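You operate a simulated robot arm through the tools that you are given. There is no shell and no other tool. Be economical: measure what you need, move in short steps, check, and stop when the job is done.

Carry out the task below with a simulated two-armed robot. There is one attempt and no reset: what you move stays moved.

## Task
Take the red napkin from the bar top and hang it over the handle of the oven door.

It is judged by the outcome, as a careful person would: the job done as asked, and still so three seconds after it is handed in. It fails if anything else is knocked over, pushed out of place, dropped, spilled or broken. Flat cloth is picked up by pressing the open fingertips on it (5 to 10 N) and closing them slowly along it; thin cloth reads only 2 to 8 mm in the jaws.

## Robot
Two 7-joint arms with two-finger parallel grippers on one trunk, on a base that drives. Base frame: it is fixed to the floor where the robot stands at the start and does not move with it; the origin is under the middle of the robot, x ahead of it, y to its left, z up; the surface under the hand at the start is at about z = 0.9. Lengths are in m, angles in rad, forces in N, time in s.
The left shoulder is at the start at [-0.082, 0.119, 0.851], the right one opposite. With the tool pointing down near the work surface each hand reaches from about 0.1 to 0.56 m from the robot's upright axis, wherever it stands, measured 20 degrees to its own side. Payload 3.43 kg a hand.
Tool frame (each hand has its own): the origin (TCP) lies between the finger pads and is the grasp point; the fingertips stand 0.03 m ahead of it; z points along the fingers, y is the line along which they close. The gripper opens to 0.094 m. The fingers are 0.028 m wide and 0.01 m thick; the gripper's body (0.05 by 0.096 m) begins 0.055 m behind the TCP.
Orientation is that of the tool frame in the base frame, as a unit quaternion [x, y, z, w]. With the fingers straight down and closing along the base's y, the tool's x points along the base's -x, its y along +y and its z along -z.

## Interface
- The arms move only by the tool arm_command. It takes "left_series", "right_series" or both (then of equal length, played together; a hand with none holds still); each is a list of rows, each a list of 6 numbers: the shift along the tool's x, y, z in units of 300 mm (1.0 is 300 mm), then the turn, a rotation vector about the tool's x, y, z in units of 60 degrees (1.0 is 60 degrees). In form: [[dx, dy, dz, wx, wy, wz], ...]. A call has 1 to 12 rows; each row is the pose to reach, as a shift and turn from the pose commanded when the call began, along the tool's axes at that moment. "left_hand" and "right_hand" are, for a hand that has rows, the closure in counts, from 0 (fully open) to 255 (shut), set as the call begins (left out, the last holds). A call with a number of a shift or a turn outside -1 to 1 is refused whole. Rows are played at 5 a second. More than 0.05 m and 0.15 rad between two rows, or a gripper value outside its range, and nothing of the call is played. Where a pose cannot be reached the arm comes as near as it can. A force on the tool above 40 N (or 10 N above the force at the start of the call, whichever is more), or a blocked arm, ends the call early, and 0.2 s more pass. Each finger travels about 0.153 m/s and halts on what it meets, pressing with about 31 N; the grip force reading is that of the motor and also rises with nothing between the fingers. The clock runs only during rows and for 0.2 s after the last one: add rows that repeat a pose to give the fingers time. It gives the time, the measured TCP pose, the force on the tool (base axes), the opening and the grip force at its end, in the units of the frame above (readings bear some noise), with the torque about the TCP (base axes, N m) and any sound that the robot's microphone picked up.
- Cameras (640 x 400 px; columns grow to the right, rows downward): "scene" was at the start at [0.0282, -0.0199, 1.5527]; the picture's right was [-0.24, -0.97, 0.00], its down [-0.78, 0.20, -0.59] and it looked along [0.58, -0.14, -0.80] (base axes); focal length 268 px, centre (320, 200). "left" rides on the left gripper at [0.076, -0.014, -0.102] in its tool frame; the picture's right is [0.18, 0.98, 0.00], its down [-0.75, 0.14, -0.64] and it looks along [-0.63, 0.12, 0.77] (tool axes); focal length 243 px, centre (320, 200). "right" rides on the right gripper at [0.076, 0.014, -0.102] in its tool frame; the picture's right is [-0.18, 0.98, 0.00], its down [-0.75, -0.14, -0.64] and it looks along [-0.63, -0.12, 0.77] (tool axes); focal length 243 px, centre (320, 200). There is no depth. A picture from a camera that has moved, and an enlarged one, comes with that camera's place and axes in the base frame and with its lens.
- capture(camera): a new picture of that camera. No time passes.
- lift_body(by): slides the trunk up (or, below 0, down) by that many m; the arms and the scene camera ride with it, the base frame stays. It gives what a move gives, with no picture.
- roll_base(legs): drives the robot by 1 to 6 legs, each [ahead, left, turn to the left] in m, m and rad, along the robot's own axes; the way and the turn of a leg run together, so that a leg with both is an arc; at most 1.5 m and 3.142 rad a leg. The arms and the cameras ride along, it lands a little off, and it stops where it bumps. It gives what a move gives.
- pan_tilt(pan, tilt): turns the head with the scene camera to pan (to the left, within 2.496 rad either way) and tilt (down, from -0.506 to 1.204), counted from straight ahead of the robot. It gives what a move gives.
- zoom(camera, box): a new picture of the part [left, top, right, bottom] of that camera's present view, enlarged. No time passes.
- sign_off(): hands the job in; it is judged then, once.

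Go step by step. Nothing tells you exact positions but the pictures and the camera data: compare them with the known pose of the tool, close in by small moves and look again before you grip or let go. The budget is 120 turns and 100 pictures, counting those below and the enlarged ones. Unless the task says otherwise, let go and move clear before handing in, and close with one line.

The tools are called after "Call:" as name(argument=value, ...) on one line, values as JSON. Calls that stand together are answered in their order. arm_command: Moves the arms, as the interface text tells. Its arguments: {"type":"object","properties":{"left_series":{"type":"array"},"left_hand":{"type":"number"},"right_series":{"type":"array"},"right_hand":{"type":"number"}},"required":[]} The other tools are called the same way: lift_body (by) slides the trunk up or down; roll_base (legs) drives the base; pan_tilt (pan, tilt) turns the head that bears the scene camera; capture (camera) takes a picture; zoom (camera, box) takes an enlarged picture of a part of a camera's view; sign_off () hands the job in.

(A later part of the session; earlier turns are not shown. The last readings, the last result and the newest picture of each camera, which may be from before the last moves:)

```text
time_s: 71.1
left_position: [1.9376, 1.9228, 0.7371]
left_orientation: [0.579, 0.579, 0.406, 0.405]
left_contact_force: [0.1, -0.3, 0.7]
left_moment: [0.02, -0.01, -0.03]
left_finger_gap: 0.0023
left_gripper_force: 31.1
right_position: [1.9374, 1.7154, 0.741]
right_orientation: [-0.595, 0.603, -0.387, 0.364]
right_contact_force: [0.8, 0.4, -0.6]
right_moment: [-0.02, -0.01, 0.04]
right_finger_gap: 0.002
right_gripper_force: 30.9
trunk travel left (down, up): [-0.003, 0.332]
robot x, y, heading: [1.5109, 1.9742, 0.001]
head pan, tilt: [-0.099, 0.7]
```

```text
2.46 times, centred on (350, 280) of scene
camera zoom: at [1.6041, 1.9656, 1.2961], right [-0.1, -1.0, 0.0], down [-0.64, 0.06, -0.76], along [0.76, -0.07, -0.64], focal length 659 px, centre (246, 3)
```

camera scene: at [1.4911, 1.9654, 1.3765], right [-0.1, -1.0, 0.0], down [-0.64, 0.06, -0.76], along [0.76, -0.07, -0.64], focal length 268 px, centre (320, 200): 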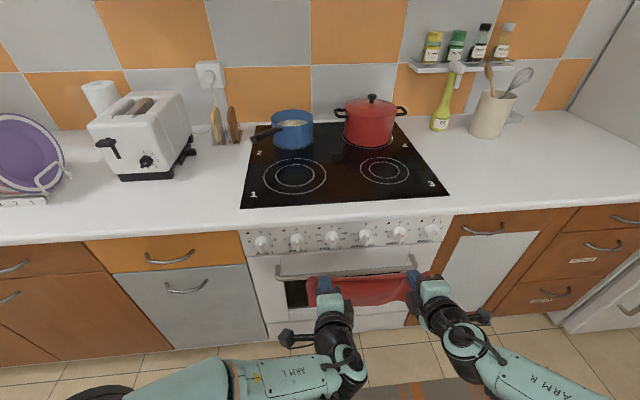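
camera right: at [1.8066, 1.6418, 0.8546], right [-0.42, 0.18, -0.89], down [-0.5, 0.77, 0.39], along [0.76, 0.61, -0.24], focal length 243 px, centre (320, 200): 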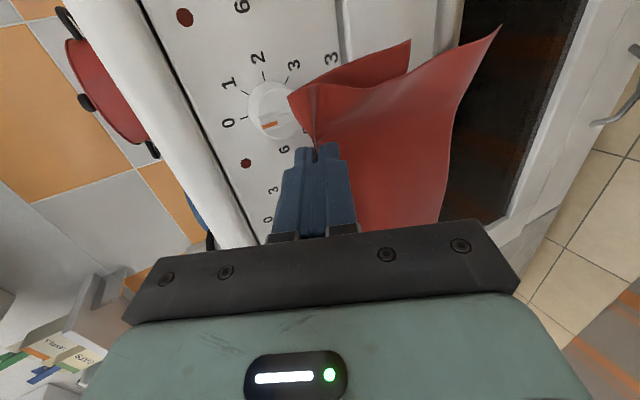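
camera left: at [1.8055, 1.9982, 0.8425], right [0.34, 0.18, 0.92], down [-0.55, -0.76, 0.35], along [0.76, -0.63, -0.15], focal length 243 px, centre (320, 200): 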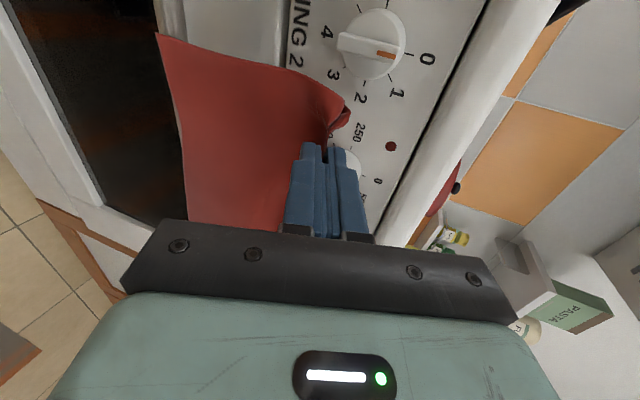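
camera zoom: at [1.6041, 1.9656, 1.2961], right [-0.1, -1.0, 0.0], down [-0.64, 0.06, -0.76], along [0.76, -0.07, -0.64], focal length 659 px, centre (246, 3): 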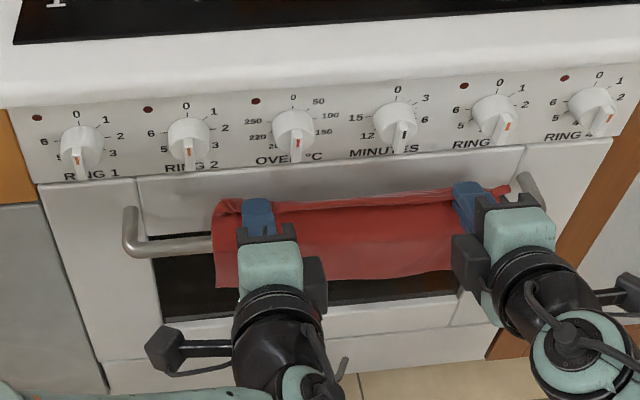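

A clean straddle on both sides. I'll go down and forward about 1 cm more until the tips meet the bar.

Call:
arm_command(left_series=[[0, -0.007, 0.02, 0, 0, 0], [0, -0.0137, 0.0405, 0, 0, 0], [0, -0.0137, 0.0405, 0, 0, 0]], right_series=[[0, 0.0096, 0.023, 0, 0, 0], [0, 0.0192, 0.0455, 0, 0, 0], [0, 0.0192, 0.0455, 0, 0, 0]])

Call:
zoom(camera="right", box=[270, 0, 530, 160])

Call:
zoom(camera="left", box=[120, 0, 380, 160])

```text
time_s: 71.9
left_position: [1.9488, 1.9236, 0.7299]
left_orientation: [0.579, 0.58, 0.406, 0.404]
left_contact_force: [-1.2, -0.9, 0.5]
left_moment: [0.0, 0.03, -0.02]
left_finger_gap: 0.002
left_gripper_force: 31.2
right_position: [1.9461, 1.7144, 0.7269]
right_orientation: [-0.596, 0.603, -0.386, 0.363]
right_contact_force: [-0.3, 0.4, -0.4]
right_moment: [-0.02, 0.04, -0.01]
right_finger_gap: 0.0019
right_gripper_force: 30.6
trunk travel left (down, up): [-0.003, 0.332]
robot x, y, heading: [1.5135, 1.9777, 0.002]
head pan, tilt: [-0.099, 0.7]
```

```text
2.46 times, centred on (400, 80) of right
camera zoom: at [1.8462, 1.6414, 0.7608], right [-0.42, 0.18, -0.89], down [-0.5, 0.77, 0.39], along [0.76, 0.61, -0.24], focal length 597 px, centre (123, 495)
```

zoom: 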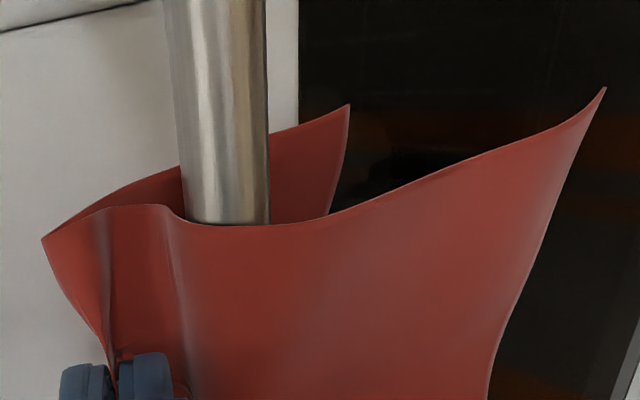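

```text
2.46 times, centred on (250, 80) of left
camera zoom: at [1.847, 1.9985, 0.752], right [0.34, 0.18, 0.92], down [-0.55, -0.76, 0.35], along [0.76, -0.63, -0.15], focal length 597 px, centre (492, 495)
```

zoom: 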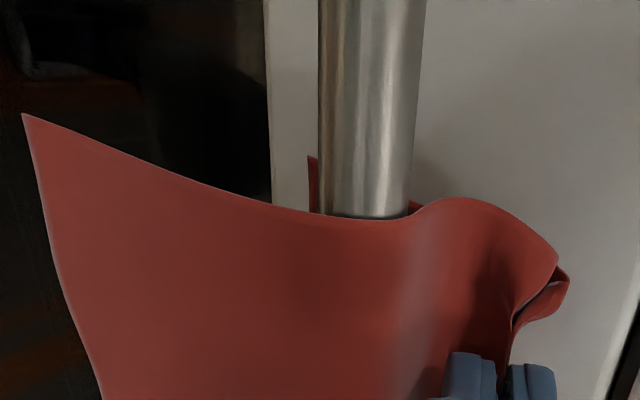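

The cloth wraps the bar top with both flaps on their own sides. I'll open the fingers partway, rising slightly as they open so the lower finger doesn't press on the bar.

Call:
arm_command(left_series=[[0, 0.02, -0.007, 0, 0, 0], [0, 0.02, -0.007, 0, 0, 0], [0, 0.02, -0.007, 0, 0, 0], [0, 0.02, -0.007, 0, 0, 0]], right_series=[[0, -0.02, -0.009, 0, 0, 0], [0, -0.02, -0.009, 0, 0, 0], [0, -0.02, -0.009, 0, 0, 0], [0, -0.02, -0.009, 0, 0, 0]], left_hand=205, right_hand=205)

Call:
capture(camera="right")

Call:
capture(camera="left")

Call:
zoom(camera="scene", box=[220, 200, 480, 360])

```text
time_s: 72.9
left_position: [1.9491, 1.9217, 0.7372]
left_orientation: [0.579, 0.58, 0.406, 0.404]
left_contact_force: [0.0, -0.6, 0.3]
left_moment: [0.05, 0.0, 0.01]
left_finger_gap: 0.0185
left_gripper_force: 0.1
right_position: [1.9461, 1.7139, 0.7343]
right_orientation: [-0.596, 0.603, -0.386, 0.364]
right_contact_force: [-0.1, -0.4, -0.7]
right_moment: [0.03, 0.01, 0.01]
right_finger_gap: 0.0185
right_gripper_force: 0.1
trunk travel left (down, up): [-0.003, 0.332]
robot x, y, heading: [1.5155, 1.976, 0.0]
head pan, tilt: [-0.099, 0.7]
```

```text
31 pictures are left
camera right: at [1.8465, 1.6407, 0.7675], right [-0.42, 0.18, -0.89], down [-0.5, 0.77, 0.39], along [0.76, 0.61, -0.24], focal length 243 px, centre (320, 200)
```

right: 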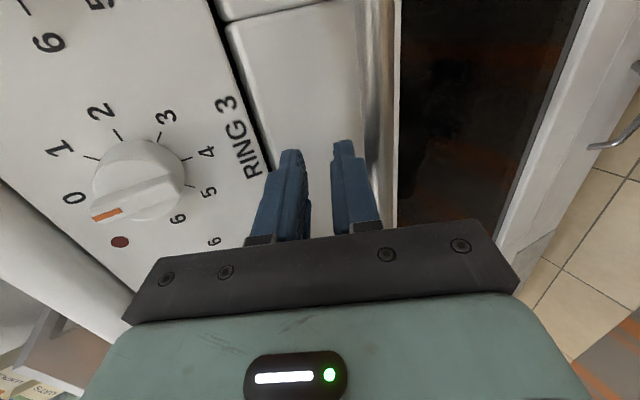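

```text
30 pictures are left
camera left: at [1.8468, 1.9981, 0.759], right [0.34, 0.18, 0.92], down [-0.55, -0.76, 0.35], along [0.76, -0.63, -0.15], focal length 243 px, centre (320, 200)
```

left: 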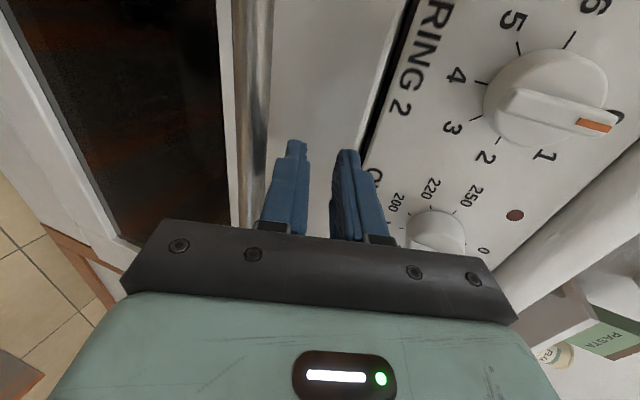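

```text
2.46 times, centred on (350, 280) of scene
camera zoom: at [1.6041, 1.9656, 1.2961], right [-0.1, -1.0, 0.0], down [-0.64, 0.06, -0.76], along [0.76, -0.07, -0.64], focal length 659 px, centre (246, 3)
```

zoom: 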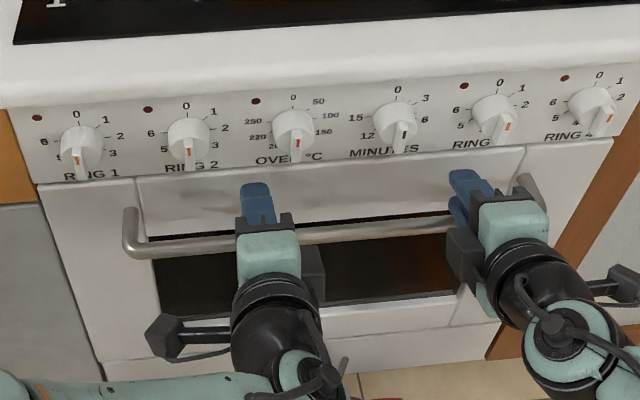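

The napkin slid off the bar when released, so it must be below. I'll back the hands out and find it.

Call:
roll_base(legs=[[-0.3, 0, 0]])

Call:
pan_tilt(pan=-0.1, tilt=0.9)

Call:
capture(camera="scene")

```text
time_s: 74.9
left_position: [1.6459, 1.9228, 0.7369]
left_orientation: [0.579, 0.58, 0.406, 0.404]
left_contact_force: [0.2, 0.2, 0.1]
left_moment: [0.02, -0.02, 0.02]
left_finger_gap: 0.0181
left_gripper_force: 0.1
right_position: [1.6423, 1.7139, 0.7352]
right_orientation: [-0.596, 0.603, -0.386, 0.364]
right_contact_force: [0.1, -0.9, -0.5]
right_moment: [-0.01, -0.04, 0.0]
right_finger_gap: 0.0183
right_gripper_force: 0.1
trunk travel left (down, up): [-0.003, 0.332]
robot x, y, heading: [1.2138, 1.9758, 0.0]
head pan, tilt: [-0.099, 0.7]
```

```text
time_s: 75.7
left_position: [1.6463, 1.9229, 0.7378]
left_orientation: [0.579, 0.58, 0.407, 0.404]
left_contact_force: [-0.4, 0.1, 0.1]
left_moment: [0.02, 0.0, 0.03]
left_finger_gap: 0.0184
left_gripper_force: 0.1
right_position: [1.6432, 1.7148, 0.7353]
right_orientation: [-0.596, 0.602, -0.387, 0.364]
right_contact_force: [0.6, 0.1, 0.8]
right_moment: [-0.02, 0.02, -0.01]
right_finger_gap: 0.0183
right_gripper_force: 0.1
trunk travel left (down, up): [-0.003, 0.332]
robot x, y, heading: [1.2114, 1.9754, -0.001]
head pan, tilt: [-0.099, 0.901]
```

```text
28 pictures are left
camera scene: at [1.2923, 1.966, 1.28], right [-0.1, -1.0, 0.0], down [-0.78, 0.08, -0.62], along [0.62, -0.06, -0.78], focal length 268 px, centre (320, 200)
```

scene: 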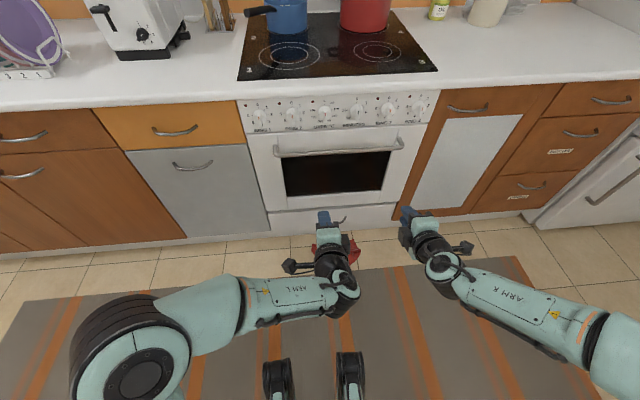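

It fell to the floor right below the bar. In hindsight the tips were too far past the bar, which left the cloth heavier at the back. The floor is just within arm's reach with the trunk down, so I'll back off a bit and look at how it lies.

Call:
roll_base(legs=[[-0.35, 0, 0]])

Call:
pan_tilt(pan=-0.1, tilt=0.8)

Call:
capture(camera="scene")

```text
time_s: 78.0
left_position: [1.2869, 1.9208, 0.738]
left_orientation: [0.578, 0.58, 0.407, 0.404]
left_contact_force: [1.1, 0.3, -1.0]
left_moment: [-0.02, -0.03, 0.04]
left_finger_gap: 0.0184
left_gripper_force: 0.1
right_position: [1.2849, 1.7135, 0.7349]
right_orientation: [-0.596, 0.603, -0.386, 0.364]
right_contact_force: [0.0, 0.2, -0.2]
right_moment: [0.02, 0.04, -0.01]
right_finger_gap: 0.0183
right_gripper_force: 0.0
trunk travel left (down, up): [-0.003, 0.332]
robot x, y, heading: [0.8514, 1.9745, 0.001]
head pan, tilt: [-0.099, 0.901]
```

```text
time_s: 78.6
left_position: [1.2876, 1.9218, 0.7373]
left_orientation: [0.579, 0.58, 0.407, 0.404]
left_contact_force: [-0.6, 0.2, -0.3]
left_moment: [-0.01, 0.04, 0.04]
left_finger_gap: 0.0181
left_gripper_force: 0.2
right_position: [1.2863, 1.7136, 0.734]
right_orientation: [-0.596, 0.603, -0.385, 0.364]
right_contact_force: [0.0, 0.4, 0.9]
right_moment: [-0.01, -0.01, -0.01]
right_finger_gap: 0.0183
right_gripper_force: 0.1
trunk travel left (down, up): [-0.003, 0.332]
robot x, y, heading: [0.8547, 1.9744, 0.001]
head pan, tilt: [-0.099, 0.799]
```

```text
27 pictures are left
camera scene: at [0.9389, 1.9648, 1.2879], right [-0.1, -1.0, 0.0], down [-0.71, 0.07, -0.7], along [0.69, -0.07, -0.72], focal length 268 px, centre (320, 200)
```

scene: 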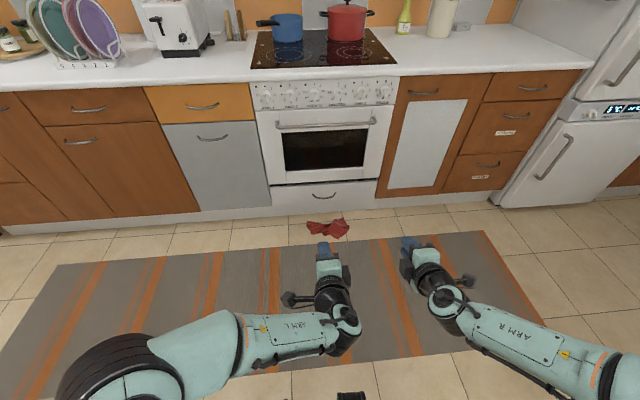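

Call:
zoom(camera="scene", box=[280, 195, 380, 260])

```text
6.15 times, centred on (330, 228) of scene
camera zoom: at [0.9389, 1.9648, 1.2879], right [-0.1, -1.0, 0.0], down [-0.71, 0.07, -0.7], along [0.69, -0.07, -0.72], focal length 1648 px, centre (258, 31)
```

zoom: 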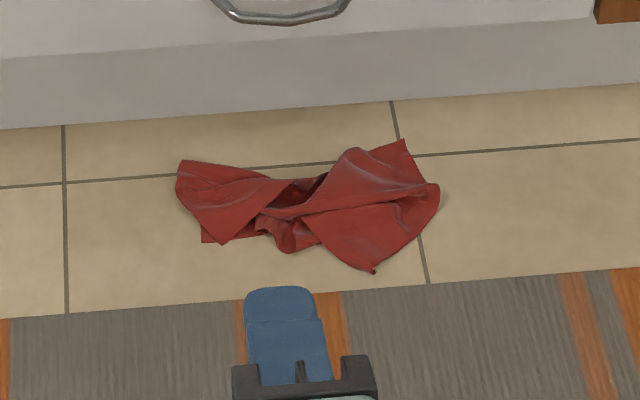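

The napkin lies in a crumpled strip along y, from about (1.965,1.94) to (1.92,1.685), with a neck near (1.925,1.825). I'll gather the neck with the right hand, fingers straight down, so the two legs hang either side. First I'll move the left hand out of the way and turn the right one downward here.

Call:
arm_command(left_series=[[0.1, -0.02, -0.06, 0, 0, 0], [0.2, -0.04, -0.12, 0, 0, 0], [0.3, -0.06, -0.18, 0, 0, 0], [0.4, -0.08, -0.24, 0, 0, 0], [0.5, -0.1, -0.3, 0, 0, 0], [0.5, -0.1, -0.3, 0, 0, 0], [0.5, -0.1, -0.3, 0, 0, 0], [0.5, -0.1, -0.3, 0, 0, 0]], right_series=[[0, 0, 0, -0.125, 0, 0], [0, 0, 0, -0.25, 0, 0], [0, 0, 0, -0.375, 0, 0], [0, 0, 0, -0.5, 0, 0], [0, 0, 0, -0.625, 0, 0], [0, 0, 0, -0.75, -0.01, 0], [0, 0, 0, -0.875, -0.02, 0], [0, 0, 0, -1.0, -0.03, 0]], right_hand=0, left_hand=255)

Call:
roll_base(legs=[[0, 0.045, 0], [0.45, 0, 0]])

```text
time_s: 80.4
left_position: [1.2011, 2.0687, 0.7449]
left_orientation: [0.579, 0.58, 0.407, 0.403]
left_contact_force: [0.5, 0.1, 0.3]
left_moment: [0.04, 0.02, 0.01]
left_finger_gap: 0.0003
left_gripper_force: 31.2
left hand out of reach, approached as far as the arm can: row 5, 6, 7, 8
right_position: [1.2854, 1.7147, 0.7342]
right_orientation: [-0.704, 0.709, -0.024, 0.026]
right_contact_force: [0.4, -0.8, -0.3]
right_moment: [-0.04, -0.03, 0.01]
right_finger_gap: 0.0939
right_gripper_force: 0.0
right hand out of reach, approached as far as the arm can: row 3
trunk travel left (down, up): [-0.003, 0.332]
robot x, y, heading: [0.8508, 1.9773, 0.002]
head pan, tilt: [-0.099, 0.799]
```

```text
time_s: 83.9
left_position: [1.6582, 2.1053, 0.7445]
left_orientation: [0.584, 0.575, 0.402, 0.408]
left_contact_force: [1.1, 0.0, 0.8]
left_moment: [0.04, 0.0, 0.0]
left_finger_gap: 0.0
left_gripper_force: 30.7
right_position: [1.7382, 1.7487, 0.7354]
right_orientation: [-0.697, 0.716, -0.025, 0.026]
right_contact_force: [-0.5, 0.0, -0.6]
right_moment: [0.0, -0.01, -0.01]
right_finger_gap: 0.0944
right_gripper_force: 0.0
trunk travel left (down, up): [-0.003, 0.332]
robot x, y, heading: [1.3098, 2.0188, -0.014]
head pan, tilt: [-0.099, 0.799]
```

Call:
arm_command(right_series=[[0, 0, 0.12, -0.067, 0, 0], [0, 0, 0.24, -0.067, 0, 0], [0, 0, 0.36, -0.067, 0, 0], [0, 0, 0.48, -0.067, 0, 0], [0, 0, 0.6, -0.067, 0, 0], [0, 0, 0.72, -0.067, 0, 0], [0, 0, 0.84, -0.067, 0, 0], [0, 0, 1.0, -0.067, 0, 0]])

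Call:
arm_command(right_series=[[0, 0, 0.12, 0, 0, 0], [0, 0, 0.24, 0, 0, 0], [0, 0, 0.36, 0, 0, 0], [0, 0, 0.48, 0, 0, 0], [0, 0, 0.55, 0, 0, 0], [0, 0, 0.55, 0, 0, 0]])

Call:
roll_base(legs=[[0, 0, 0.014], [0.12, 0.02, 0]])

Call:
capture(camera="right")

```text
time_s: 85.7
left_position: [1.6594, 2.1052, 0.7449]
left_orientation: [0.584, 0.575, 0.403, 0.407]
left_contact_force: [-0.2, 0.1, 0.1]
left_moment: [0.03, 0.04, -0.01]
left_finger_gap: 0.0
left_gripper_force: 30.5
right_position: [1.7599, 1.7488, 0.4364]
right_orientation: [-0.697, 0.717, 0.001, 0.002]
right_contact_force: [0.2, -0.2, 0.0]
right_moment: [0.0, -0.01, 0.03]
right_finger_gap: 0.0941
right_gripper_force: 0.0
trunk travel left (down, up): [-0.003, 0.332]
robot x, y, heading: [1.3069, 2.0151, -0.018]
head pan, tilt: [-0.099, 0.799]
```

```text
time_s: 87.1
left_position: [1.659, 2.1037, 0.7442]
left_orientation: [0.584, 0.575, 0.403, 0.407]
left_contact_force: [-0.2, -0.7, 0.5]
left_moment: [-0.01, 0.0, 0.04]
left_finger_gap: 0.0
left_gripper_force: 31.4
right_position: [1.7595, 1.7484, 0.2699]
right_orientation: [-0.698, 0.716, 0.0, 0.002]
right_contact_force: [0.0, -0.6, -0.3]
right_moment: [0.0, -0.04, -0.01]
right_finger_gap: 0.094
right_gripper_force: 0.0
trunk travel left (down, up): [-0.003, 0.332]
robot x, y, heading: [1.3063, 2.0177, -0.019]
head pan, tilt: [-0.099, 0.799]
```

```text
time_s: 88.7
left_position: [1.7785, 2.1289, 0.7444]
left_orientation: [0.579, 0.58, 0.406, 0.405]
left_contact_force: [0.5, -0.1, 0.1]
left_moment: [0.01, 0.02, 0.0]
left_finger_gap: 0.0
left_gripper_force: 30.9
right_position: [1.8824, 1.7741, 0.2699]
right_orientation: [-0.703, 0.711, 0.0, 0.002]
right_contact_force: [0.8, -0.2, 0.2]
right_moment: [0.01, -0.04, 0.01]
right_finger_gap: 0.094
right_gripper_force: 0.1
trunk travel left (down, up): [-0.003, 0.332]
robot x, y, heading: [1.4321, 2.0353, -0.0]
head pan, tilt: [-0.099, 0.799]
```

```text
25 pictures are left
camera right: at [1.869, 1.6968, 0.3708], right [-0.98, 0.2, 0.0], down [0.15, 0.75, 0.65], along [0.13, 0.63, -0.76], focal length 243 px, centre (320, 200)
```

right: 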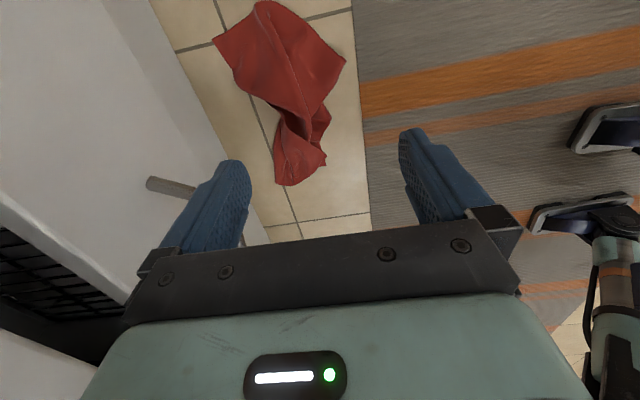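

I get a clear view of the strip: narrow tail toward +y, neck at about (1.93,1.835). The drawer handle above (z≈0.26, x≈1.97) limits how far forward the hand can go, so I'll grip from x≈1.90. First down to 6 cm at y 1.835.

Call:
arm_command(right_series=[[-0.1, 0, 0, 0, 0, 0], [-0.2, -0.03, 0, 0, 0, 0], [-0.2, -0.06, 0.14, 0, 0, 0], [-0.2, -0.06, 0.28, 0, 0, 0], [-0.2, -0.06, 0.42, 0, 0, 0], [-0.2, -0.06, 0.55, 0, 0, 0], [-0.2, -0.06, 0.68, 0, 0, 0], [-0.2, -0.06, 0.68, 0, 0, 0]])

Call:
capture(camera="right")

```text
time_s: 90.5
left_position: [1.7791, 2.1292, 0.7452]
left_orientation: [0.58, 0.579, 0.405, 0.405]
left_contact_force: [-0.6, 0.9, 0.0]
left_moment: [0.0, 0.0, 0.03]
left_finger_gap: 0.0001
left_gripper_force: 31.3
right_position: [1.8447, 1.8176, 0.1217]
right_orientation: [-0.702, 0.712, 0.001, 0.002]
right_contact_force: [0.3, 0.5, 0.3]
right_moment: [0.01, 0.0, -0.02]
right_finger_gap: 0.0939
right_gripper_force: 0.1
right hand out of reach, approached as far as the arm can: row 4, 5, 6, 7, 8
trunk travel left (down, up): [-0.003, 0.332]
robot x, y, heading: [1.4304, 2.0358, 0.001]
head pan, tilt: [-0.099, 0.799]
```

```text
24 pictures are left
camera right: at [1.8284, 1.7399, 0.2236], right [-0.98, 0.2, 0.0], down [0.15, 0.75, 0.65], along [0.13, 0.63, -0.76], focal length 243 px, centre (320, 200)
```

right: 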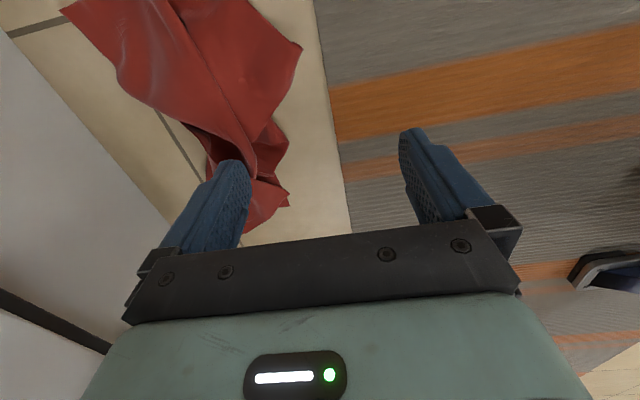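

The arm is short of reach here, but the base's front is only about 0.14 m ahead of its axis, so I can drive closer. I'll lift the left hand above counter height, draw the right one back, then move the base in.

Call:
arm_command(left_series=[[0, 0.13, -0.08, 0, 0, 0], [0, 0.26, -0.15, 0, 0, 0], [0, 0.39, -0.22, 0, 0, 0], [0, 0.52, -0.29, 0, 0, 0], [0, 0.65, -0.36, 0, 0, 0], [0, 0.78, -0.43, 0, 0, 0]], right_series=[[0, 0.1, -0.1, 0, 0, 0], [0, 0.2, -0.15, 0, 0, 0], [0, 0.3, -0.15, 0, 0, 0], [0, 0.4, -0.15, 0, 0, 0], [0, 0.4, -0.15, 0, 0, 0], [0, 0.4, -0.15, 0, 0, 0]])

Call:
roll_base(legs=[[0.13, 0, 0]])

Call:
capture(camera="right")

```text
time_s: 91.8
left_position: [1.738, 2.1283, 1.0075]
left_orientation: [0.581, 0.578, 0.406, 0.405]
left_contact_force: [0.1, -0.1, 0.0]
left_moment: [0.06, 0.04, 0.0]
left_finger_gap: 0.0001
left_gripper_force: 31.0
right_position: [1.7252, 1.8182, 0.1682]
right_orientation: [-0.703, 0.711, 0.002, 0.003]
right_contact_force: [0.2, -0.6, -0.5]
right_moment: [-0.02, 0.05, 0.03]
right_finger_gap: 0.0937
right_gripper_force: 0.0
trunk travel left (down, up): [-0.003, 0.332]
robot x, y, heading: [1.4301, 2.0341, 0.001]
head pan, tilt: [-0.099, 0.799]
```

```text
time_s: 93.1
left_position: [1.8702, 2.1271, 1.0076]
left_orientation: [0.579, 0.579, 0.406, 0.405]
left_contact_force: [0.6, -1.1, 0.2]
left_moment: [-0.01, 0.0, 0.01]
left_finger_gap: 0.0001
left_gripper_force: 30.8
right_position: [1.8555, 1.8189, 0.1667]
right_orientation: [-0.703, 0.711, 0.001, 0.002]
right_contact_force: [0.1, 0.3, -0.9]
right_moment: [-0.01, -0.02, 0.0]
right_finger_gap: 0.0941
right_gripper_force: 0.0
trunk travel left (down, up): [-0.003, 0.332]
robot x, y, heading: [1.5625, 2.0337, -0.002]
head pan, tilt: [-0.099, 0.799]
```

```text
23 pictures are left
camera right: at [1.8405, 1.7412, 0.2685], right [-0.98, 0.2, 0.0], down [0.15, 0.75, 0.64], along [0.13, 0.63, -0.76], focal length 243 px, centre (320, 200)
```

right: 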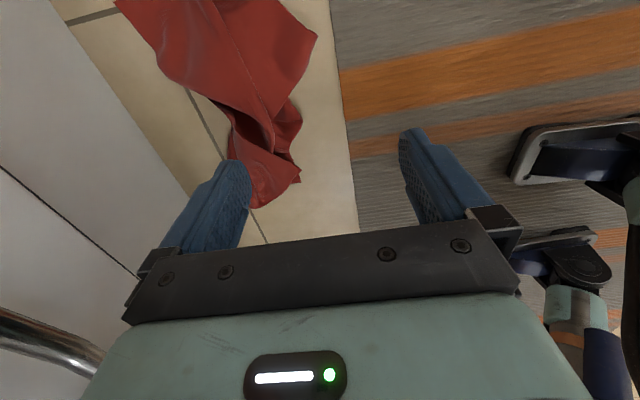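

Good view. The drawer handle is at z≈0.23, close beside the hand. I'll lower first, then ease forward to x≈1.895.

Call:
arm_command(right_series=[[-0.03, 0, 0.12, 0, 0, 0], [-0.055, 0, 0.24, 0, 0, 0], [-0.055, 0, 0.35, 0, 0, 0], [-0.055, -0.07, 0.38, 0, 0, 0], [-0.055, -0.135, 0.4, 0, 0, 0], [-0.055, -0.135, 0.4, 0, 0, 0]])

Call:
capture(camera="right")

```text
time_s: 94.5
left_position: [1.8682, 2.1279, 1.0081]
left_orientation: [0.58, 0.579, 0.405, 0.405]
left_contact_force: [0.8, -0.2, -1.0]
left_moment: [-0.04, 0.01, -0.01]
left_finger_gap: 0.0001
left_gripper_force: 31.1
right_position: [1.8978, 1.8344, 0.0488]
right_orientation: [-0.703, 0.711, 0.001, 0.0]
right_contact_force: [0.0, 0.2, 0.0]
right_moment: [-0.01, 0.05, 0.02]
right_finger_gap: 0.094
right_gripper_force: 0.0
trunk travel left (down, up): [-0.003, 0.332]
robot x, y, heading: [1.5604, 2.0348, 0.004]
head pan, tilt: [-0.099, 0.799]
```

```text
22 pictures are left
camera right: at [1.8827, 1.758, 0.1497], right [-0.98, 0.2, 0.0], down [0.15, 0.75, 0.64], along [0.13, 0.63, -0.76], focal length 243 px, centre (320, 200)
```

right: 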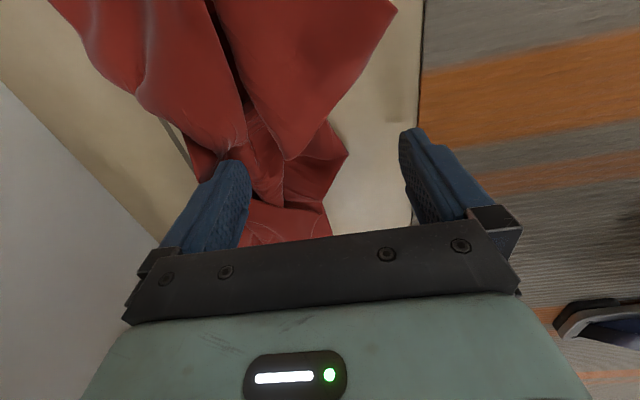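

The strip's neck lies between the fingers. I'll press down gently.

Call:
arm_command(right_series=[[0, -0.015, 0.03, 0, 0, 0], [0, -0.015, 0.05, 0, 0, 0], [0, -0.015, 0.058, 0, 0, 0], [0, -0.015, 0.063, 0, 0, 0], [0, -0.015, 0.063, 0, 0, 0]])

```text
time_s: 95.7
left_position: [1.8692, 2.1284, 1.0064]
left_orientation: [0.58, 0.579, 0.406, 0.405]
left_contact_force: [-0.1, 0.4, 0.7]
left_moment: [-0.01, 0.02, -0.01]
left_finger_gap: 0.0003
left_gripper_force: 30.4
right_position: [1.8993, 1.8369, 0.043]
right_orientation: [-0.703, 0.711, 0.001, 0.002]
right_contact_force: [0.2, 0.2, 0.5]
right_moment: [-0.03, -0.01, -0.01]
right_finger_gap: 0.0941
right_gripper_force: 0.1
right hand out of reach, approached as far as the arm can: row 2, 3, 4, 5
trunk travel left (down, up): [-0.003, 0.332]
robot x, y, heading: [1.5638, 2.0352, 0.0]
head pan, tilt: [-0.099, 0.799]
```

Reach ends 1 cm short. I'll shift the hand back 4 cm, drive the base 4 cm in, and press again.

Call:
arm_command(right_series=[[0, 0.07, -0.03, 0, 0, 0], [0, 0.14, -0.03, 0, 0, 0], [0, 0.14, -0.03, 0, 0, 0]])

Call:
roll_base(legs=[[0.04, 0, 0]])

Call:
arm_command(right_series=[[0, 0, 0.03, 0, 0, 0], [0, 0, 0.045, 0, 0, 0], [0, 0, 0.055, 0, 0, 0], [0, 0, 0.06, 0, 0, 0], [0, 0, 0.06, 0, 0, 0]])

Call:
capture(camera="right")

```text
time_s: 96.5
left_position: [1.8683, 2.1282, 1.0072]
left_orientation: [0.58, 0.58, 0.405, 0.404]
left_contact_force: [0.0, 0.2, -0.7]
left_moment: [0.0, 0.02, 0.01]
left_finger_gap: 0.0001
left_gripper_force: 31.3
right_position: [1.8565, 1.8369, 0.0505]
right_orientation: [-0.703, 0.712, 0.0, 0.002]
right_contact_force: [0.8, -0.2, -0.1]
right_moment: [-0.01, -0.02, 0.0]
right_finger_gap: 0.0943
right_gripper_force: 0.1
trunk travel left (down, up): [-0.003, 0.332]
robot x, y, heading: [1.5595, 2.0335, 0.002]
head pan, tilt: [-0.099, 0.799]
```

```text
time_s: 97.4
left_position: [1.909, 2.1282, 1.0066]
left_orientation: [0.579, 0.58, 0.406, 0.404]
left_contact_force: [-0.5, 0.0, -1.2]
left_moment: [0.0, 0.03, -0.01]
left_finger_gap: 0.0
left_gripper_force: 31.1
right_position: [1.8955, 1.8374, 0.0496]
right_orientation: [-0.704, 0.711, 0.001, 0.002]
right_contact_force: [-0.4, 0.0, 0.1]
right_moment: [0.0, -0.01, -0.03]
right_finger_gap: 0.0942
right_gripper_force: 0.0
trunk travel left (down, up): [-0.003, 0.332]
robot x, y, heading: [1.5991, 2.0375, 0.0]
head pan, tilt: [-0.099, 0.799]
```

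```text
time_s: 98.6
left_position: [1.9082, 2.1283, 1.0069]
left_orientation: [0.58, 0.58, 0.406, 0.404]
left_contact_force: [0.2, -0.1, 0.0]
left_moment: [0.0, -0.01, 0.04]
left_finger_gap: 0.0002
left_gripper_force: 31.0
right_position: [1.896, 1.837, 0.0318]
right_orientation: [-0.704, 0.711, 0.0, 0.001]
right_contact_force: [0.5, -0.2, 4.6]
right_moment: [-0.01, -0.25, -0.05]
right_finger_gap: 0.0938
right_gripper_force: 0.1
trunk travel left (down, up): [-0.003, 0.332]
robot x, y, heading: [1.6042, 2.036, 0.002]
head pan, tilt: [-0.099, 0.799]
```

```text
21 pictures are left
camera right: at [1.8815, 1.76, 0.1335], right [-0.98, 0.2, 0.0], down [0.15, 0.75, 0.65], along [0.13, 0.63, -0.76], focal length 243 px, centre (320, 200)
```

right: 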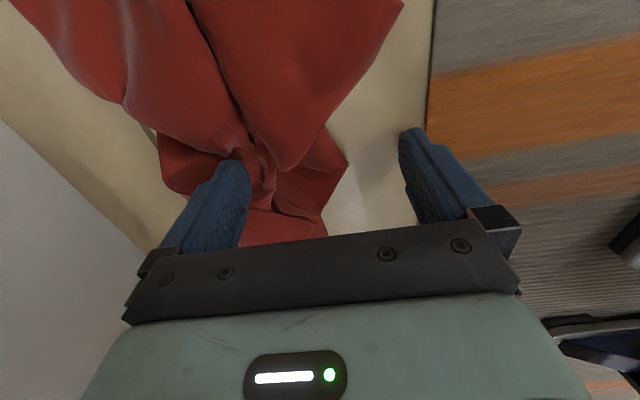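

In contact at 4.6 N, with the far finger pressing on the strip. Closing slowly now.

Call:
arm_command(right_series=[[0, 0, 0.003, 0, 0, 0], [0, 0, 0.003, 0, 0, 0]], right_hand=40)

Call:
arm_command(right_series=[[0, 0, 0, 0, 0, 0], [0, 0, 0, 0, 0, 0]], right_hand=80)

Call:
arm_command(right_series=[[0, 0, 0, 0, 0, 0], [0, 0, 0, 0, 0, 0]], right_hand=120)

Call:
capture(camera="right")

```text
time_s: 99.2
left_position: [1.9088, 2.1271, 1.0073]
left_orientation: [0.58, 0.58, 0.405, 0.404]
left_contact_force: [0.4, 0.5, 0.1]
left_moment: [0.01, 0.01, -0.02]
left_finger_gap: 0.0001
left_gripper_force: 31.2
right_position: [1.8969, 1.8365, 0.0314]
right_orientation: [-0.704, 0.71, 0.0, 0.002]
right_contact_force: [0.1, -0.5, 12.7]
right_moment: [0.03, -0.57, -0.02]
right_finger_gap: 0.0798
right_gripper_force: 0.6
trunk travel left (down, up): [-0.003, 0.332]
robot x, y, heading: [1.6014, 2.0354, 0.003]
head pan, tilt: [-0.099, 0.799]
```

```text
time_s: 99.8
left_position: [1.9083, 2.1281, 1.0074]
left_orientation: [0.579, 0.58, 0.406, 0.404]
left_contact_force: [-0.7, 1.3, 0.4]
left_moment: [0.0, -0.01, 0.03]
left_finger_gap: 0.0
left_gripper_force: 31.1
right_position: [1.8968, 1.8359, 0.0301]
right_orientation: [-0.703, 0.711, 0.0, 0.003]
right_contact_force: [3.8, 0.6, 12.4]
right_moment: [0.0, -0.54, 0.02]
right_finger_gap: 0.0668
right_gripper_force: 2.1
trunk travel left (down, up): [-0.003, 0.332]
robot x, y, heading: [1.5986, 2.04, -0.002]
head pan, tilt: [-0.099, 0.799]
```

```text
time_s: 100.4
left_position: [1.9079, 2.1276, 1.0074]
left_orientation: [0.579, 0.58, 0.406, 0.404]
left_contact_force: [0.9, 0.5, 0.0]
left_moment: [-0.01, -0.01, 0.0]
left_finger_gap: 0.0
left_gripper_force: 30.6
right_position: [1.8972, 1.838, 0.032]
right_orientation: [-0.704, 0.711, -0.001, 0.002]
right_contact_force: [5.7, 0.9, 15.2]
right_moment: [0.01, -0.55, 0.01]
right_finger_gap: 0.0529
right_gripper_force: 2.8
trunk travel left (down, up): [-0.003, 0.332]
robot x, y, heading: [1.6007, 2.0375, -0.001]
head pan, tilt: [-0.099, 0.799]
```

```text
20 pictures are left
camera right: at [1.8824, 1.7601, 0.1333], right [-0.98, 0.19, 0.0], down [0.15, 0.75, 0.65], along [0.13, 0.63, -0.76], focal length 243 px, centre (320, 200)
```

right: 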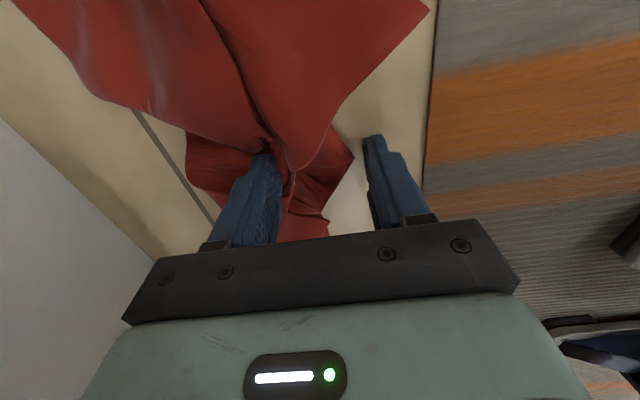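

It drags the whole strip together nicely. Continuing to close.

Call:
arm_command(right_series=[[0, 0, -0.002, 0, 0, 0], [0, 0, -0.002, 0, 0, 0]], right_hand=160)

Call:
arm_command(right_series=[[0, 0, 0, 0, 0, 0], [0, 0, 0, 0, 0, 0]], right_hand=200)

Call:
arm_command(right_series=[[0, 0, 0, 0, 0, 0], [0, 0, 0, 0, 0, 0]], right_hand=228)

Call:
arm_command(right_series=[[0, 0, 0, 0, 0, 0], [0, 0, 0, 0, 0, 0], [0, 0, 0, 0, 0, 0]], right_hand=255)

Call:
capture(camera="right")

```text
time_s: 101.0
left_position: [1.9087, 2.128, 1.0077]
left_orientation: [0.579, 0.579, 0.405, 0.405]
left_contact_force: [-0.2, 0.1, 0.8]
left_moment: [0.0, -0.02, -0.02]
left_finger_gap: 0.0
left_gripper_force: 30.8
right_position: [1.8958, 1.8357, 0.0328]
right_orientation: [-0.703, 0.711, 0.001, 0.001]
right_contact_force: [-3.2, 0.8, 21.4]
right_moment: [0.02, -0.28, -0.01]
right_finger_gap: 0.0327
right_gripper_force: 0.1
trunk travel left (down, up): [-0.003, 0.332]
robot x, y, heading: [1.6007, 2.0338, -0.004]
head pan, tilt: [-0.099, 0.799]
```

```text
time_s: 101.6
left_position: [1.9078, 2.1274, 1.0064]
left_orientation: [0.579, 0.58, 0.406, 0.404]
left_contact_force: [-0.1, 0.4, 0.4]
left_moment: [-0.03, 0.01, 0.03]
left_finger_gap: 0.0001
left_gripper_force: 31.1
right_position: [1.8956, 1.8374, 0.0322]
right_orientation: [-0.703, 0.711, 0.0, 0.002]
right_contact_force: [1.4, 0.3, 9.1]
right_moment: [-0.02, -0.17, 0.0]
right_finger_gap: 0.0211
right_gripper_force: 0.8
trunk travel left (down, up): [-0.003, 0.332]
robot x, y, heading: [1.6029, 2.0353, 0.004]
head pan, tilt: [-0.099, 0.799]
```

```text
time_s: 102.2
left_position: [1.9078, 2.1274, 1.0077]
left_orientation: [0.578, 0.58, 0.406, 0.404]
left_contact_force: [0.9, -0.5, 0.1]
left_moment: [-0.02, -0.04, -0.01]
left_finger_gap: 0.0
left_gripper_force: 30.8
right_position: [1.8964, 1.8371, 0.0329]
right_orientation: [-0.703, 0.711, 0.002, 0.001]
right_contact_force: [-2.0, 0.2, 14.4]
right_moment: [0.06, -0.04, -0.04]
right_finger_gap: 0.0088
right_gripper_force: 0.1
trunk travel left (down, up): [-0.003, 0.332]
robot x, y, heading: [1.6043, 2.0371, 0.004]
head pan, tilt: [-0.099, 0.799]
```

```text
time_s: 103.0
left_position: [1.9073, 2.1272, 1.007]
left_orientation: [0.58, 0.579, 0.406, 0.404]
left_contact_force: [-0.4, 1.0, -0.1]
left_moment: [0.03, -0.02, -0.03]
left_finger_gap: 0.0
left_gripper_force: 30.6
right_position: [1.8969, 1.8356, 0.0314]
right_orientation: [-0.703, 0.711, 0.001, 0.002]
right_contact_force: [1.8, 0.4, 8.8]
right_moment: [0.06, -0.06, 0.0]
right_finger_gap: 0.0025
right_gripper_force: 30.8
trunk travel left (down, up): [-0.003, 0.332]
robot x, y, heading: [1.6023, 2.0375, -0.001]
head pan, tilt: [-0.099, 0.799]
```

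```text
19 pictures are left
camera right: at [1.8822, 1.76, 0.1336], right [-0.98, 0.19, 0.0], down [0.15, 0.75, 0.65], along [0.13, 0.63, -0.76], focal length 243 px, centre (320, 200)
```

right: 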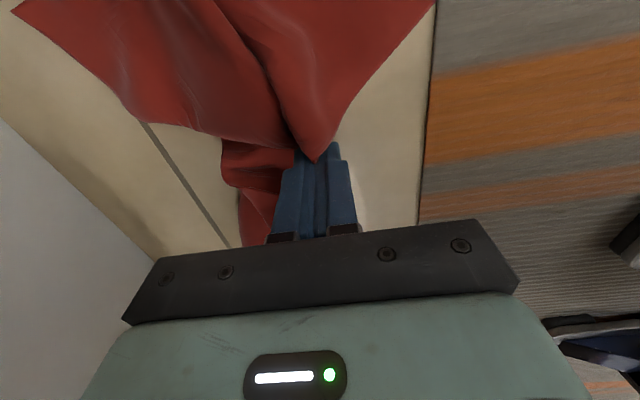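

2.5 mm held. I'll lift a few centimetres, back the base away from the oven front, then raise and look.

Call:
arm_command(right_series=[[0, 0.03, -0.05, 0, 0, 0], [0, 0.08, -0.1, 0, 0, 0], [0, 0.13, -0.15, 0, 0, 0], [0, 0.18, -0.2, 0, 0, 0]])

Call:
roll_base(legs=[[-0.3, 0, 0]])

Call:
arm_command(right_series=[[0, 0, -0.12, 0, 0, 0], [0, 0, -0.24, 0, 0, 0], [0, 0, -0.36, 0, 0, 0], [0, 0, -0.48, 0, 0, 0], [0, 0, -0.6, 0, 0, 0], [0, 0, -0.72, 0, 0, 0], [0, 0, -0.84, 0, 0, 0], [0, 0, -0.96, 0, 0, 0], [0, 0, -0.96, 0, 0, 0]])

Call:
capture(camera="scene")

Call:
capture(camera="right")

```text
time_s: 104.0
left_position: [1.9085, 2.1274, 1.0075]
left_orientation: [0.579, 0.58, 0.406, 0.404]
left_contact_force: [0.5, 0.3, -0.6]
left_moment: [0.0, 0.0, -0.01]
left_finger_gap: 0.0
left_gripper_force: 31.1
right_position: [1.8417, 1.8377, 0.0927]
right_orientation: [-0.703, 0.711, 0.002, 0.001]
right_contact_force: [-0.1, 0.8, 0.0]
right_moment: [-0.01, -0.01, -0.02]
right_finger_gap: 0.0025
right_gripper_force: 30.4
trunk travel left (down, up): [-0.003, 0.332]
robot x, y, heading: [1.6023, 2.0339, -0.007]
head pan, tilt: [-0.099, 0.799]
```

```text
time_s: 106.0
left_position: [1.6166, 2.1279, 1.0077]
left_orientation: [0.58, 0.579, 0.406, 0.404]
left_contact_force: [1.2, 0.3, -0.1]
left_moment: [0.05, 0.01, -0.02]
left_finger_gap: 0.0
left_gripper_force: 31.2
right_position: [1.5502, 1.837, 0.0909]
right_orientation: [-0.703, 0.711, -0.001, 0.001]
right_contact_force: [0.3, -0.8, 1.0]
right_moment: [-0.01, -0.01, -0.01]
right_finger_gap: 0.0025
right_gripper_force: 30.6
trunk travel left (down, up): [-0.003, 0.332]
robot x, y, heading: [1.3081, 2.036, -0.001]
head pan, tilt: [-0.099, 0.799]
```

```text
time_s: 108.0
left_position: [1.6155, 2.1283, 1.0067]
left_orientation: [0.58, 0.58, 0.405, 0.403]
left_contact_force: [0.5, 0.1, -0.5]
left_moment: [-0.01, -0.01, -0.02]
left_finger_gap: 0.0001
left_gripper_force: 31.0
right_position: [1.5488, 1.8339, 0.3796]
right_orientation: [-0.704, 0.711, 0.001, 0.001]
right_contact_force: [-0.1, 0.0, -0.3]
right_moment: [0.02, 0.0, -0.01]
right_finger_gap: 0.0021
right_gripper_force: 30.3
trunk travel left (down, up): [-0.003, 0.332]
robot x, y, heading: [1.3073, 2.0333, 0.0]
head pan, tilt: [-0.099, 0.799]
```

```text
18 pictures are left
camera scene: at [1.395, 2.0263, 1.2879], right [-0.1, -0.99, 0.0], down [-0.71, 0.07, -0.7], along [0.69, -0.07, -0.72], focal length 268 px, centre (320, 200)
```

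scene: 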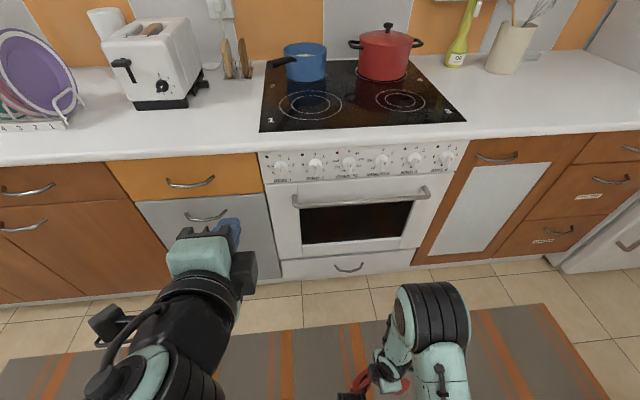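

```text
17 pictures are left
camera right: at [1.5333, 1.7577, 0.4807], right [-0.98, 0.19, 0.0], down [0.15, 0.75, 0.64], along [0.12, 0.63, -0.76], focal length 243 px, centre (320, 200)
```

right: 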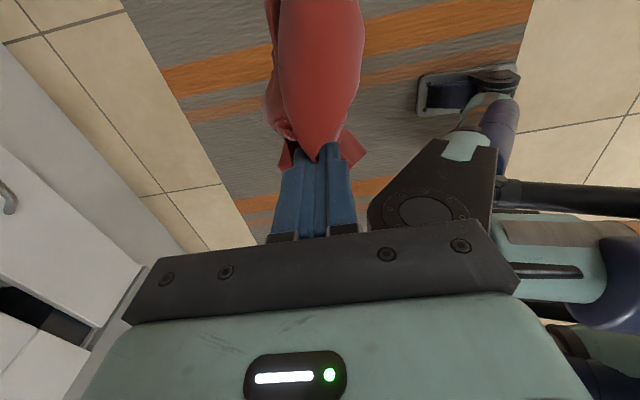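

The right hand holds the strip by its middle, with the long leg toward −y and the tail toward +y. I'll raise it and turn clockwise 90° so the tail points at the oven, then tilt the fingers 30° forward.

Call:
arm_command(right_series=[[0, -0.04, -0.1, 0, 0, 0.1], [0, -0.08, -0.2, 0, 0, 0.2], [0, -0.12, -0.3, 0, 0, 0.3], [0, -0.16, -0.4, 0, 0, 0.4], [0, -0.2, -0.5, 0, 0, 0.5], [0, -0.24, -0.6, 0, 0, 0.6], [0, -0.28, -0.7, 0, 0, 0.7], [0, -0.32, -0.8, 0, 0, 0.8], [0, -0.36, -0.9, 0, 0, 0.9], [0, -0.4, -1.0, 0, 0, 1.0]])

Call:
arm_command(right_series=[[0, 0, -0.1, 0, 0, 0.1], [0, 0, -0.2, 0, 0, 0.2], [0, 0, -0.3, 0, 0, 0.3], [0, 0, -0.4, 0, 0, 0.4], [0, 0, -0.5, 0, 0, 0.5], [0, 0, -0.6, 0, 0, 0.5], [0, 0, -0.6, 0, 0, 0.5]])

Call:
arm_command(right_series=[[0, 0, 0, 0, -0.1, 0], [0, 0, 0, 0, -0.2, 0], [0, 0, 0, 0, -0.3, 0], [0, 0, 0, 0, -0.4, 0], [0, 0, 0, 0, -0.5, 0], [0, 0, 0, 0, -0.5, 0]])

Call:
capture(camera="left")

Call:
capture(camera="right")

```text
time_s: 110.2
left_position: [1.6144, 2.1285, 1.0066]
left_orientation: [0.579, 0.58, 0.406, 0.404]
left_contact_force: [0.9, -0.9, -0.4]
left_moment: [0.02, 0.0, 0.01]
left_finger_gap: 0.0
left_gripper_force: 31.2
right_position: [1.6683, 1.8353, 0.6817]
right_orientation: [-0.253, 0.967, 0.002, 0.002]
right_contact_force: [-0.9, 0.1, 0.1]
right_moment: [-0.02, 0.01, 0.05]
right_finger_gap: 0.0026
right_gripper_force: 31.6
trunk travel left (down, up): [-0.003, 0.332]
robot x, y, heading: [1.3108, 2.037, -0.005]
head pan, tilt: [-0.099, 0.799]
```

```text
time_s: 111.8
left_position: [1.6165, 2.1281, 1.0086]
left_orientation: [0.579, 0.58, 0.406, 0.404]
left_contact_force: [0.2, 0.0, -0.1]
left_moment: [0.02, 0.0, 0.02]
left_finger_gap: 0.0001
left_gripper_force: 30.6
right_position: [1.6681, 1.8336, 0.8592]
right_orientation: [0.006, 1.0, 0.002, 0.002]
right_contact_force: [-0.3, -0.4, 0.3]
right_moment: [-0.03, -0.02, 0.05]
right_finger_gap: 0.0024
right_gripper_force: 31.2
trunk travel left (down, up): [-0.003, 0.332]
robot x, y, heading: [1.3095, 2.0366, -0.003]
head pan, tilt: [-0.099, 0.799]
```

```text
time_s: 113.2
left_position: [1.6153, 2.1281, 1.0076]
left_orientation: [0.58, 0.579, 0.406, 0.405]
left_contact_force: [0.0, 0.0, 0.1]
left_moment: [0.01, 0.02, -0.01]
left_finger_gap: 0.0
left_gripper_force: 31.0
right_position: [1.6691, 1.8338, 0.8596]
right_orientation: [0.006, 0.965, 0.001, 0.26]
right_contact_force: [0.3, -0.7, -0.6]
right_moment: [0.04, 0.04, 0.03]
right_finger_gap: 0.0024
right_gripper_force: 31.2
trunk travel left (down, up): [-0.003, 0.332]
robot x, y, heading: [1.3065, 2.0326, -0.002]
head pan, tilt: [-0.099, 0.799]
```

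```text
16 pictures are left
camera left: at [1.5148, 2.2032, 1.0291], right [0.34, 0.18, 0.92], down [-0.55, -0.75, 0.35], along [0.76, -0.63, -0.15], focal length 243 px, centre (320, 200)
```

left: 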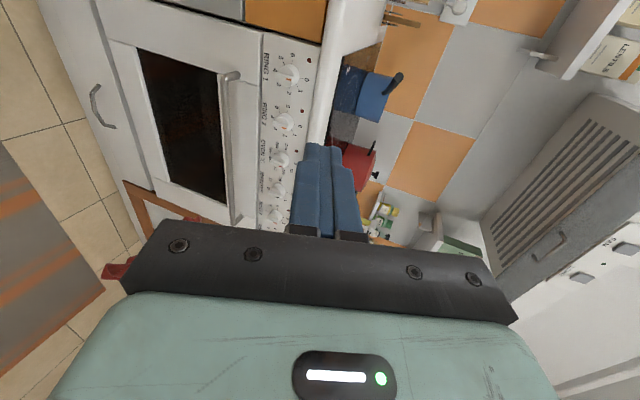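

```text
15 pictures are left
camera right: at [1.5519, 1.8486, 0.9087], right [0.17, 0.98, 0.1], down [0.33, -0.15, 0.93], along [0.93, -0.13, -0.35], focal length 243 px, centre (320, 200)
```

right: 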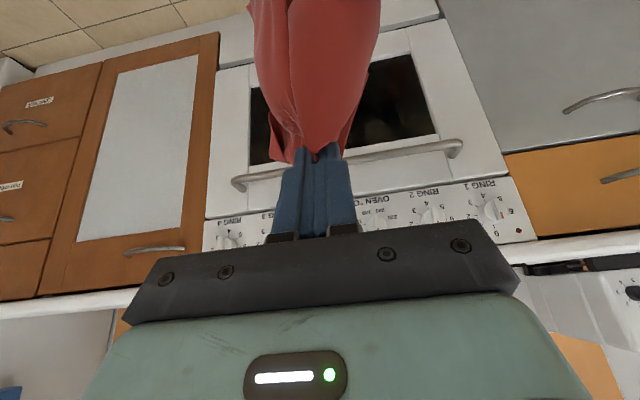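

Call:
pan_tilt(pan=-0.5, tilt=0.75)

Call:
zoom(camera="scene", box=[190, 110, 450, 310])

```text
time_s: 114.1
left_position: [1.6155, 2.1277, 1.0066]
left_orientation: [0.579, 0.58, 0.406, 0.405]
left_contact_force: [-0.1, -0.5, 0.1]
left_moment: [0.02, 0.0, 0.01]
left_finger_gap: 0.0
left_gripper_force: 30.8
right_position: [1.669, 1.834, 0.8603]
right_orientation: [0.005, 0.966, 0.001, 0.26]
right_contact_force: [0.6, 0.0, -0.1]
right_moment: [-0.01, -0.02, 0.02]
right_finger_gap: 0.0025
right_gripper_force: 31.0
trunk travel left (down, up): [-0.003, 0.332]
robot x, y, heading: [1.3093, 2.0353, -0.001]
head pan, tilt: [-0.499, 0.75]
```

```text
2.00 times, centred on (320, 210) of scene
camera zoom: at [1.3875, 1.9947, 1.2919], right [-0.48, -0.88, 0.0], down [-0.6, 0.33, -0.73], along [0.64, -0.35, -0.68], focal length 536 px, centre (320, 180)
```

zoom: 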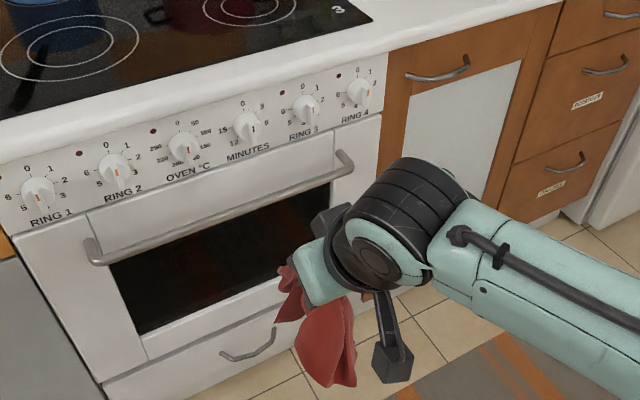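

From the side angle, the short tail (~8 cm) hangs forward and the long leg (~18 cm) behind, so the V has a 10 cm height difference for straddling. To balance it, the pinch must end about 4–5 cm past the bar. I'll tilt 10° more and drive to just before the bar.

Call:
arm_command(right_series=[[0.014, 0, 0.025, 0, -0.08, 0], [0.028, 0, 0.049, 0, -0.167, 0], [0.028, 0, 0.049, 0, -0.167, 0]])

Call:
roll_base(legs=[[0.215, 0, 0]])

Call:
zoom(camera="scene", box=[190, 110, 450, 310])

```text
time_s: 114.9
left_position: [1.6155, 2.1271, 1.0071]
left_orientation: [0.579, 0.58, 0.406, 0.404]
left_contact_force: [0.2, -0.8, -0.3]
left_moment: [0.02, 0.02, -0.02]
left_finger_gap: 0.0001
left_gripper_force: 30.4
right_position: [1.6686, 1.8346, 0.8431]
right_orientation: [0.006, 0.939, 0.001, 0.344]
right_contact_force: [-0.7, 0.4, -0.3]
right_moment: [0.02, -0.01, 0.0]
right_finger_gap: 0.0024
right_gripper_force: 31.2
trunk travel left (down, up): [-0.003, 0.332]
robot x, y, heading: [1.3115, 2.0344, -0.002]
head pan, tilt: [-0.499, 0.75]
```

```text
time_s: 116.6
left_position: [1.8305, 2.1291, 1.0074]
left_orientation: [0.579, 0.58, 0.406, 0.405]
left_contact_force: [0.2, 0.3, 0.6]
left_moment: [0.01, 0.0, 0.01]
left_finger_gap: 0.0004
left_gripper_force: 31.2
right_position: [1.8847, 1.8357, 0.8425]
right_orientation: [0.005, 0.939, 0.001, 0.343]
right_contact_force: [1.0, -0.1, -0.3]
right_moment: [0.04, 0.02, 0.05]
right_finger_gap: 0.0024
right_gripper_force: 31.3
trunk travel left (down, up): [-0.003, 0.332]
robot x, y, heading: [1.5238, 2.0343, 0.006]
head pan, tilt: [-0.499, 0.75]
```

```text
2.00 times, centred on (320, 210) of scene
camera zoom: at [1.6023, 1.9949, 1.2919], right [-0.48, -0.88, 0.0], down [-0.6, 0.33, -0.73], along [0.64, -0.35, -0.68], focal length 536 px, centre (320, 180)
```

zoom: 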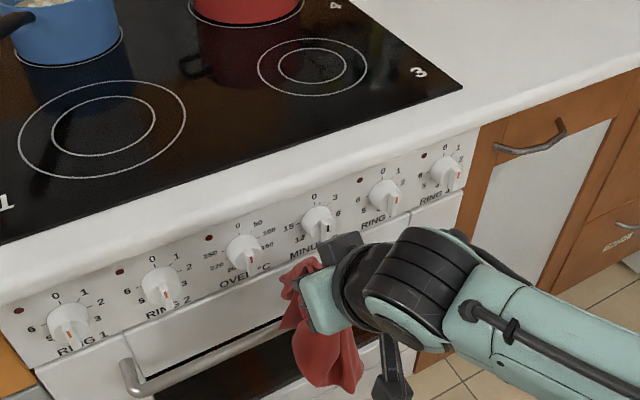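

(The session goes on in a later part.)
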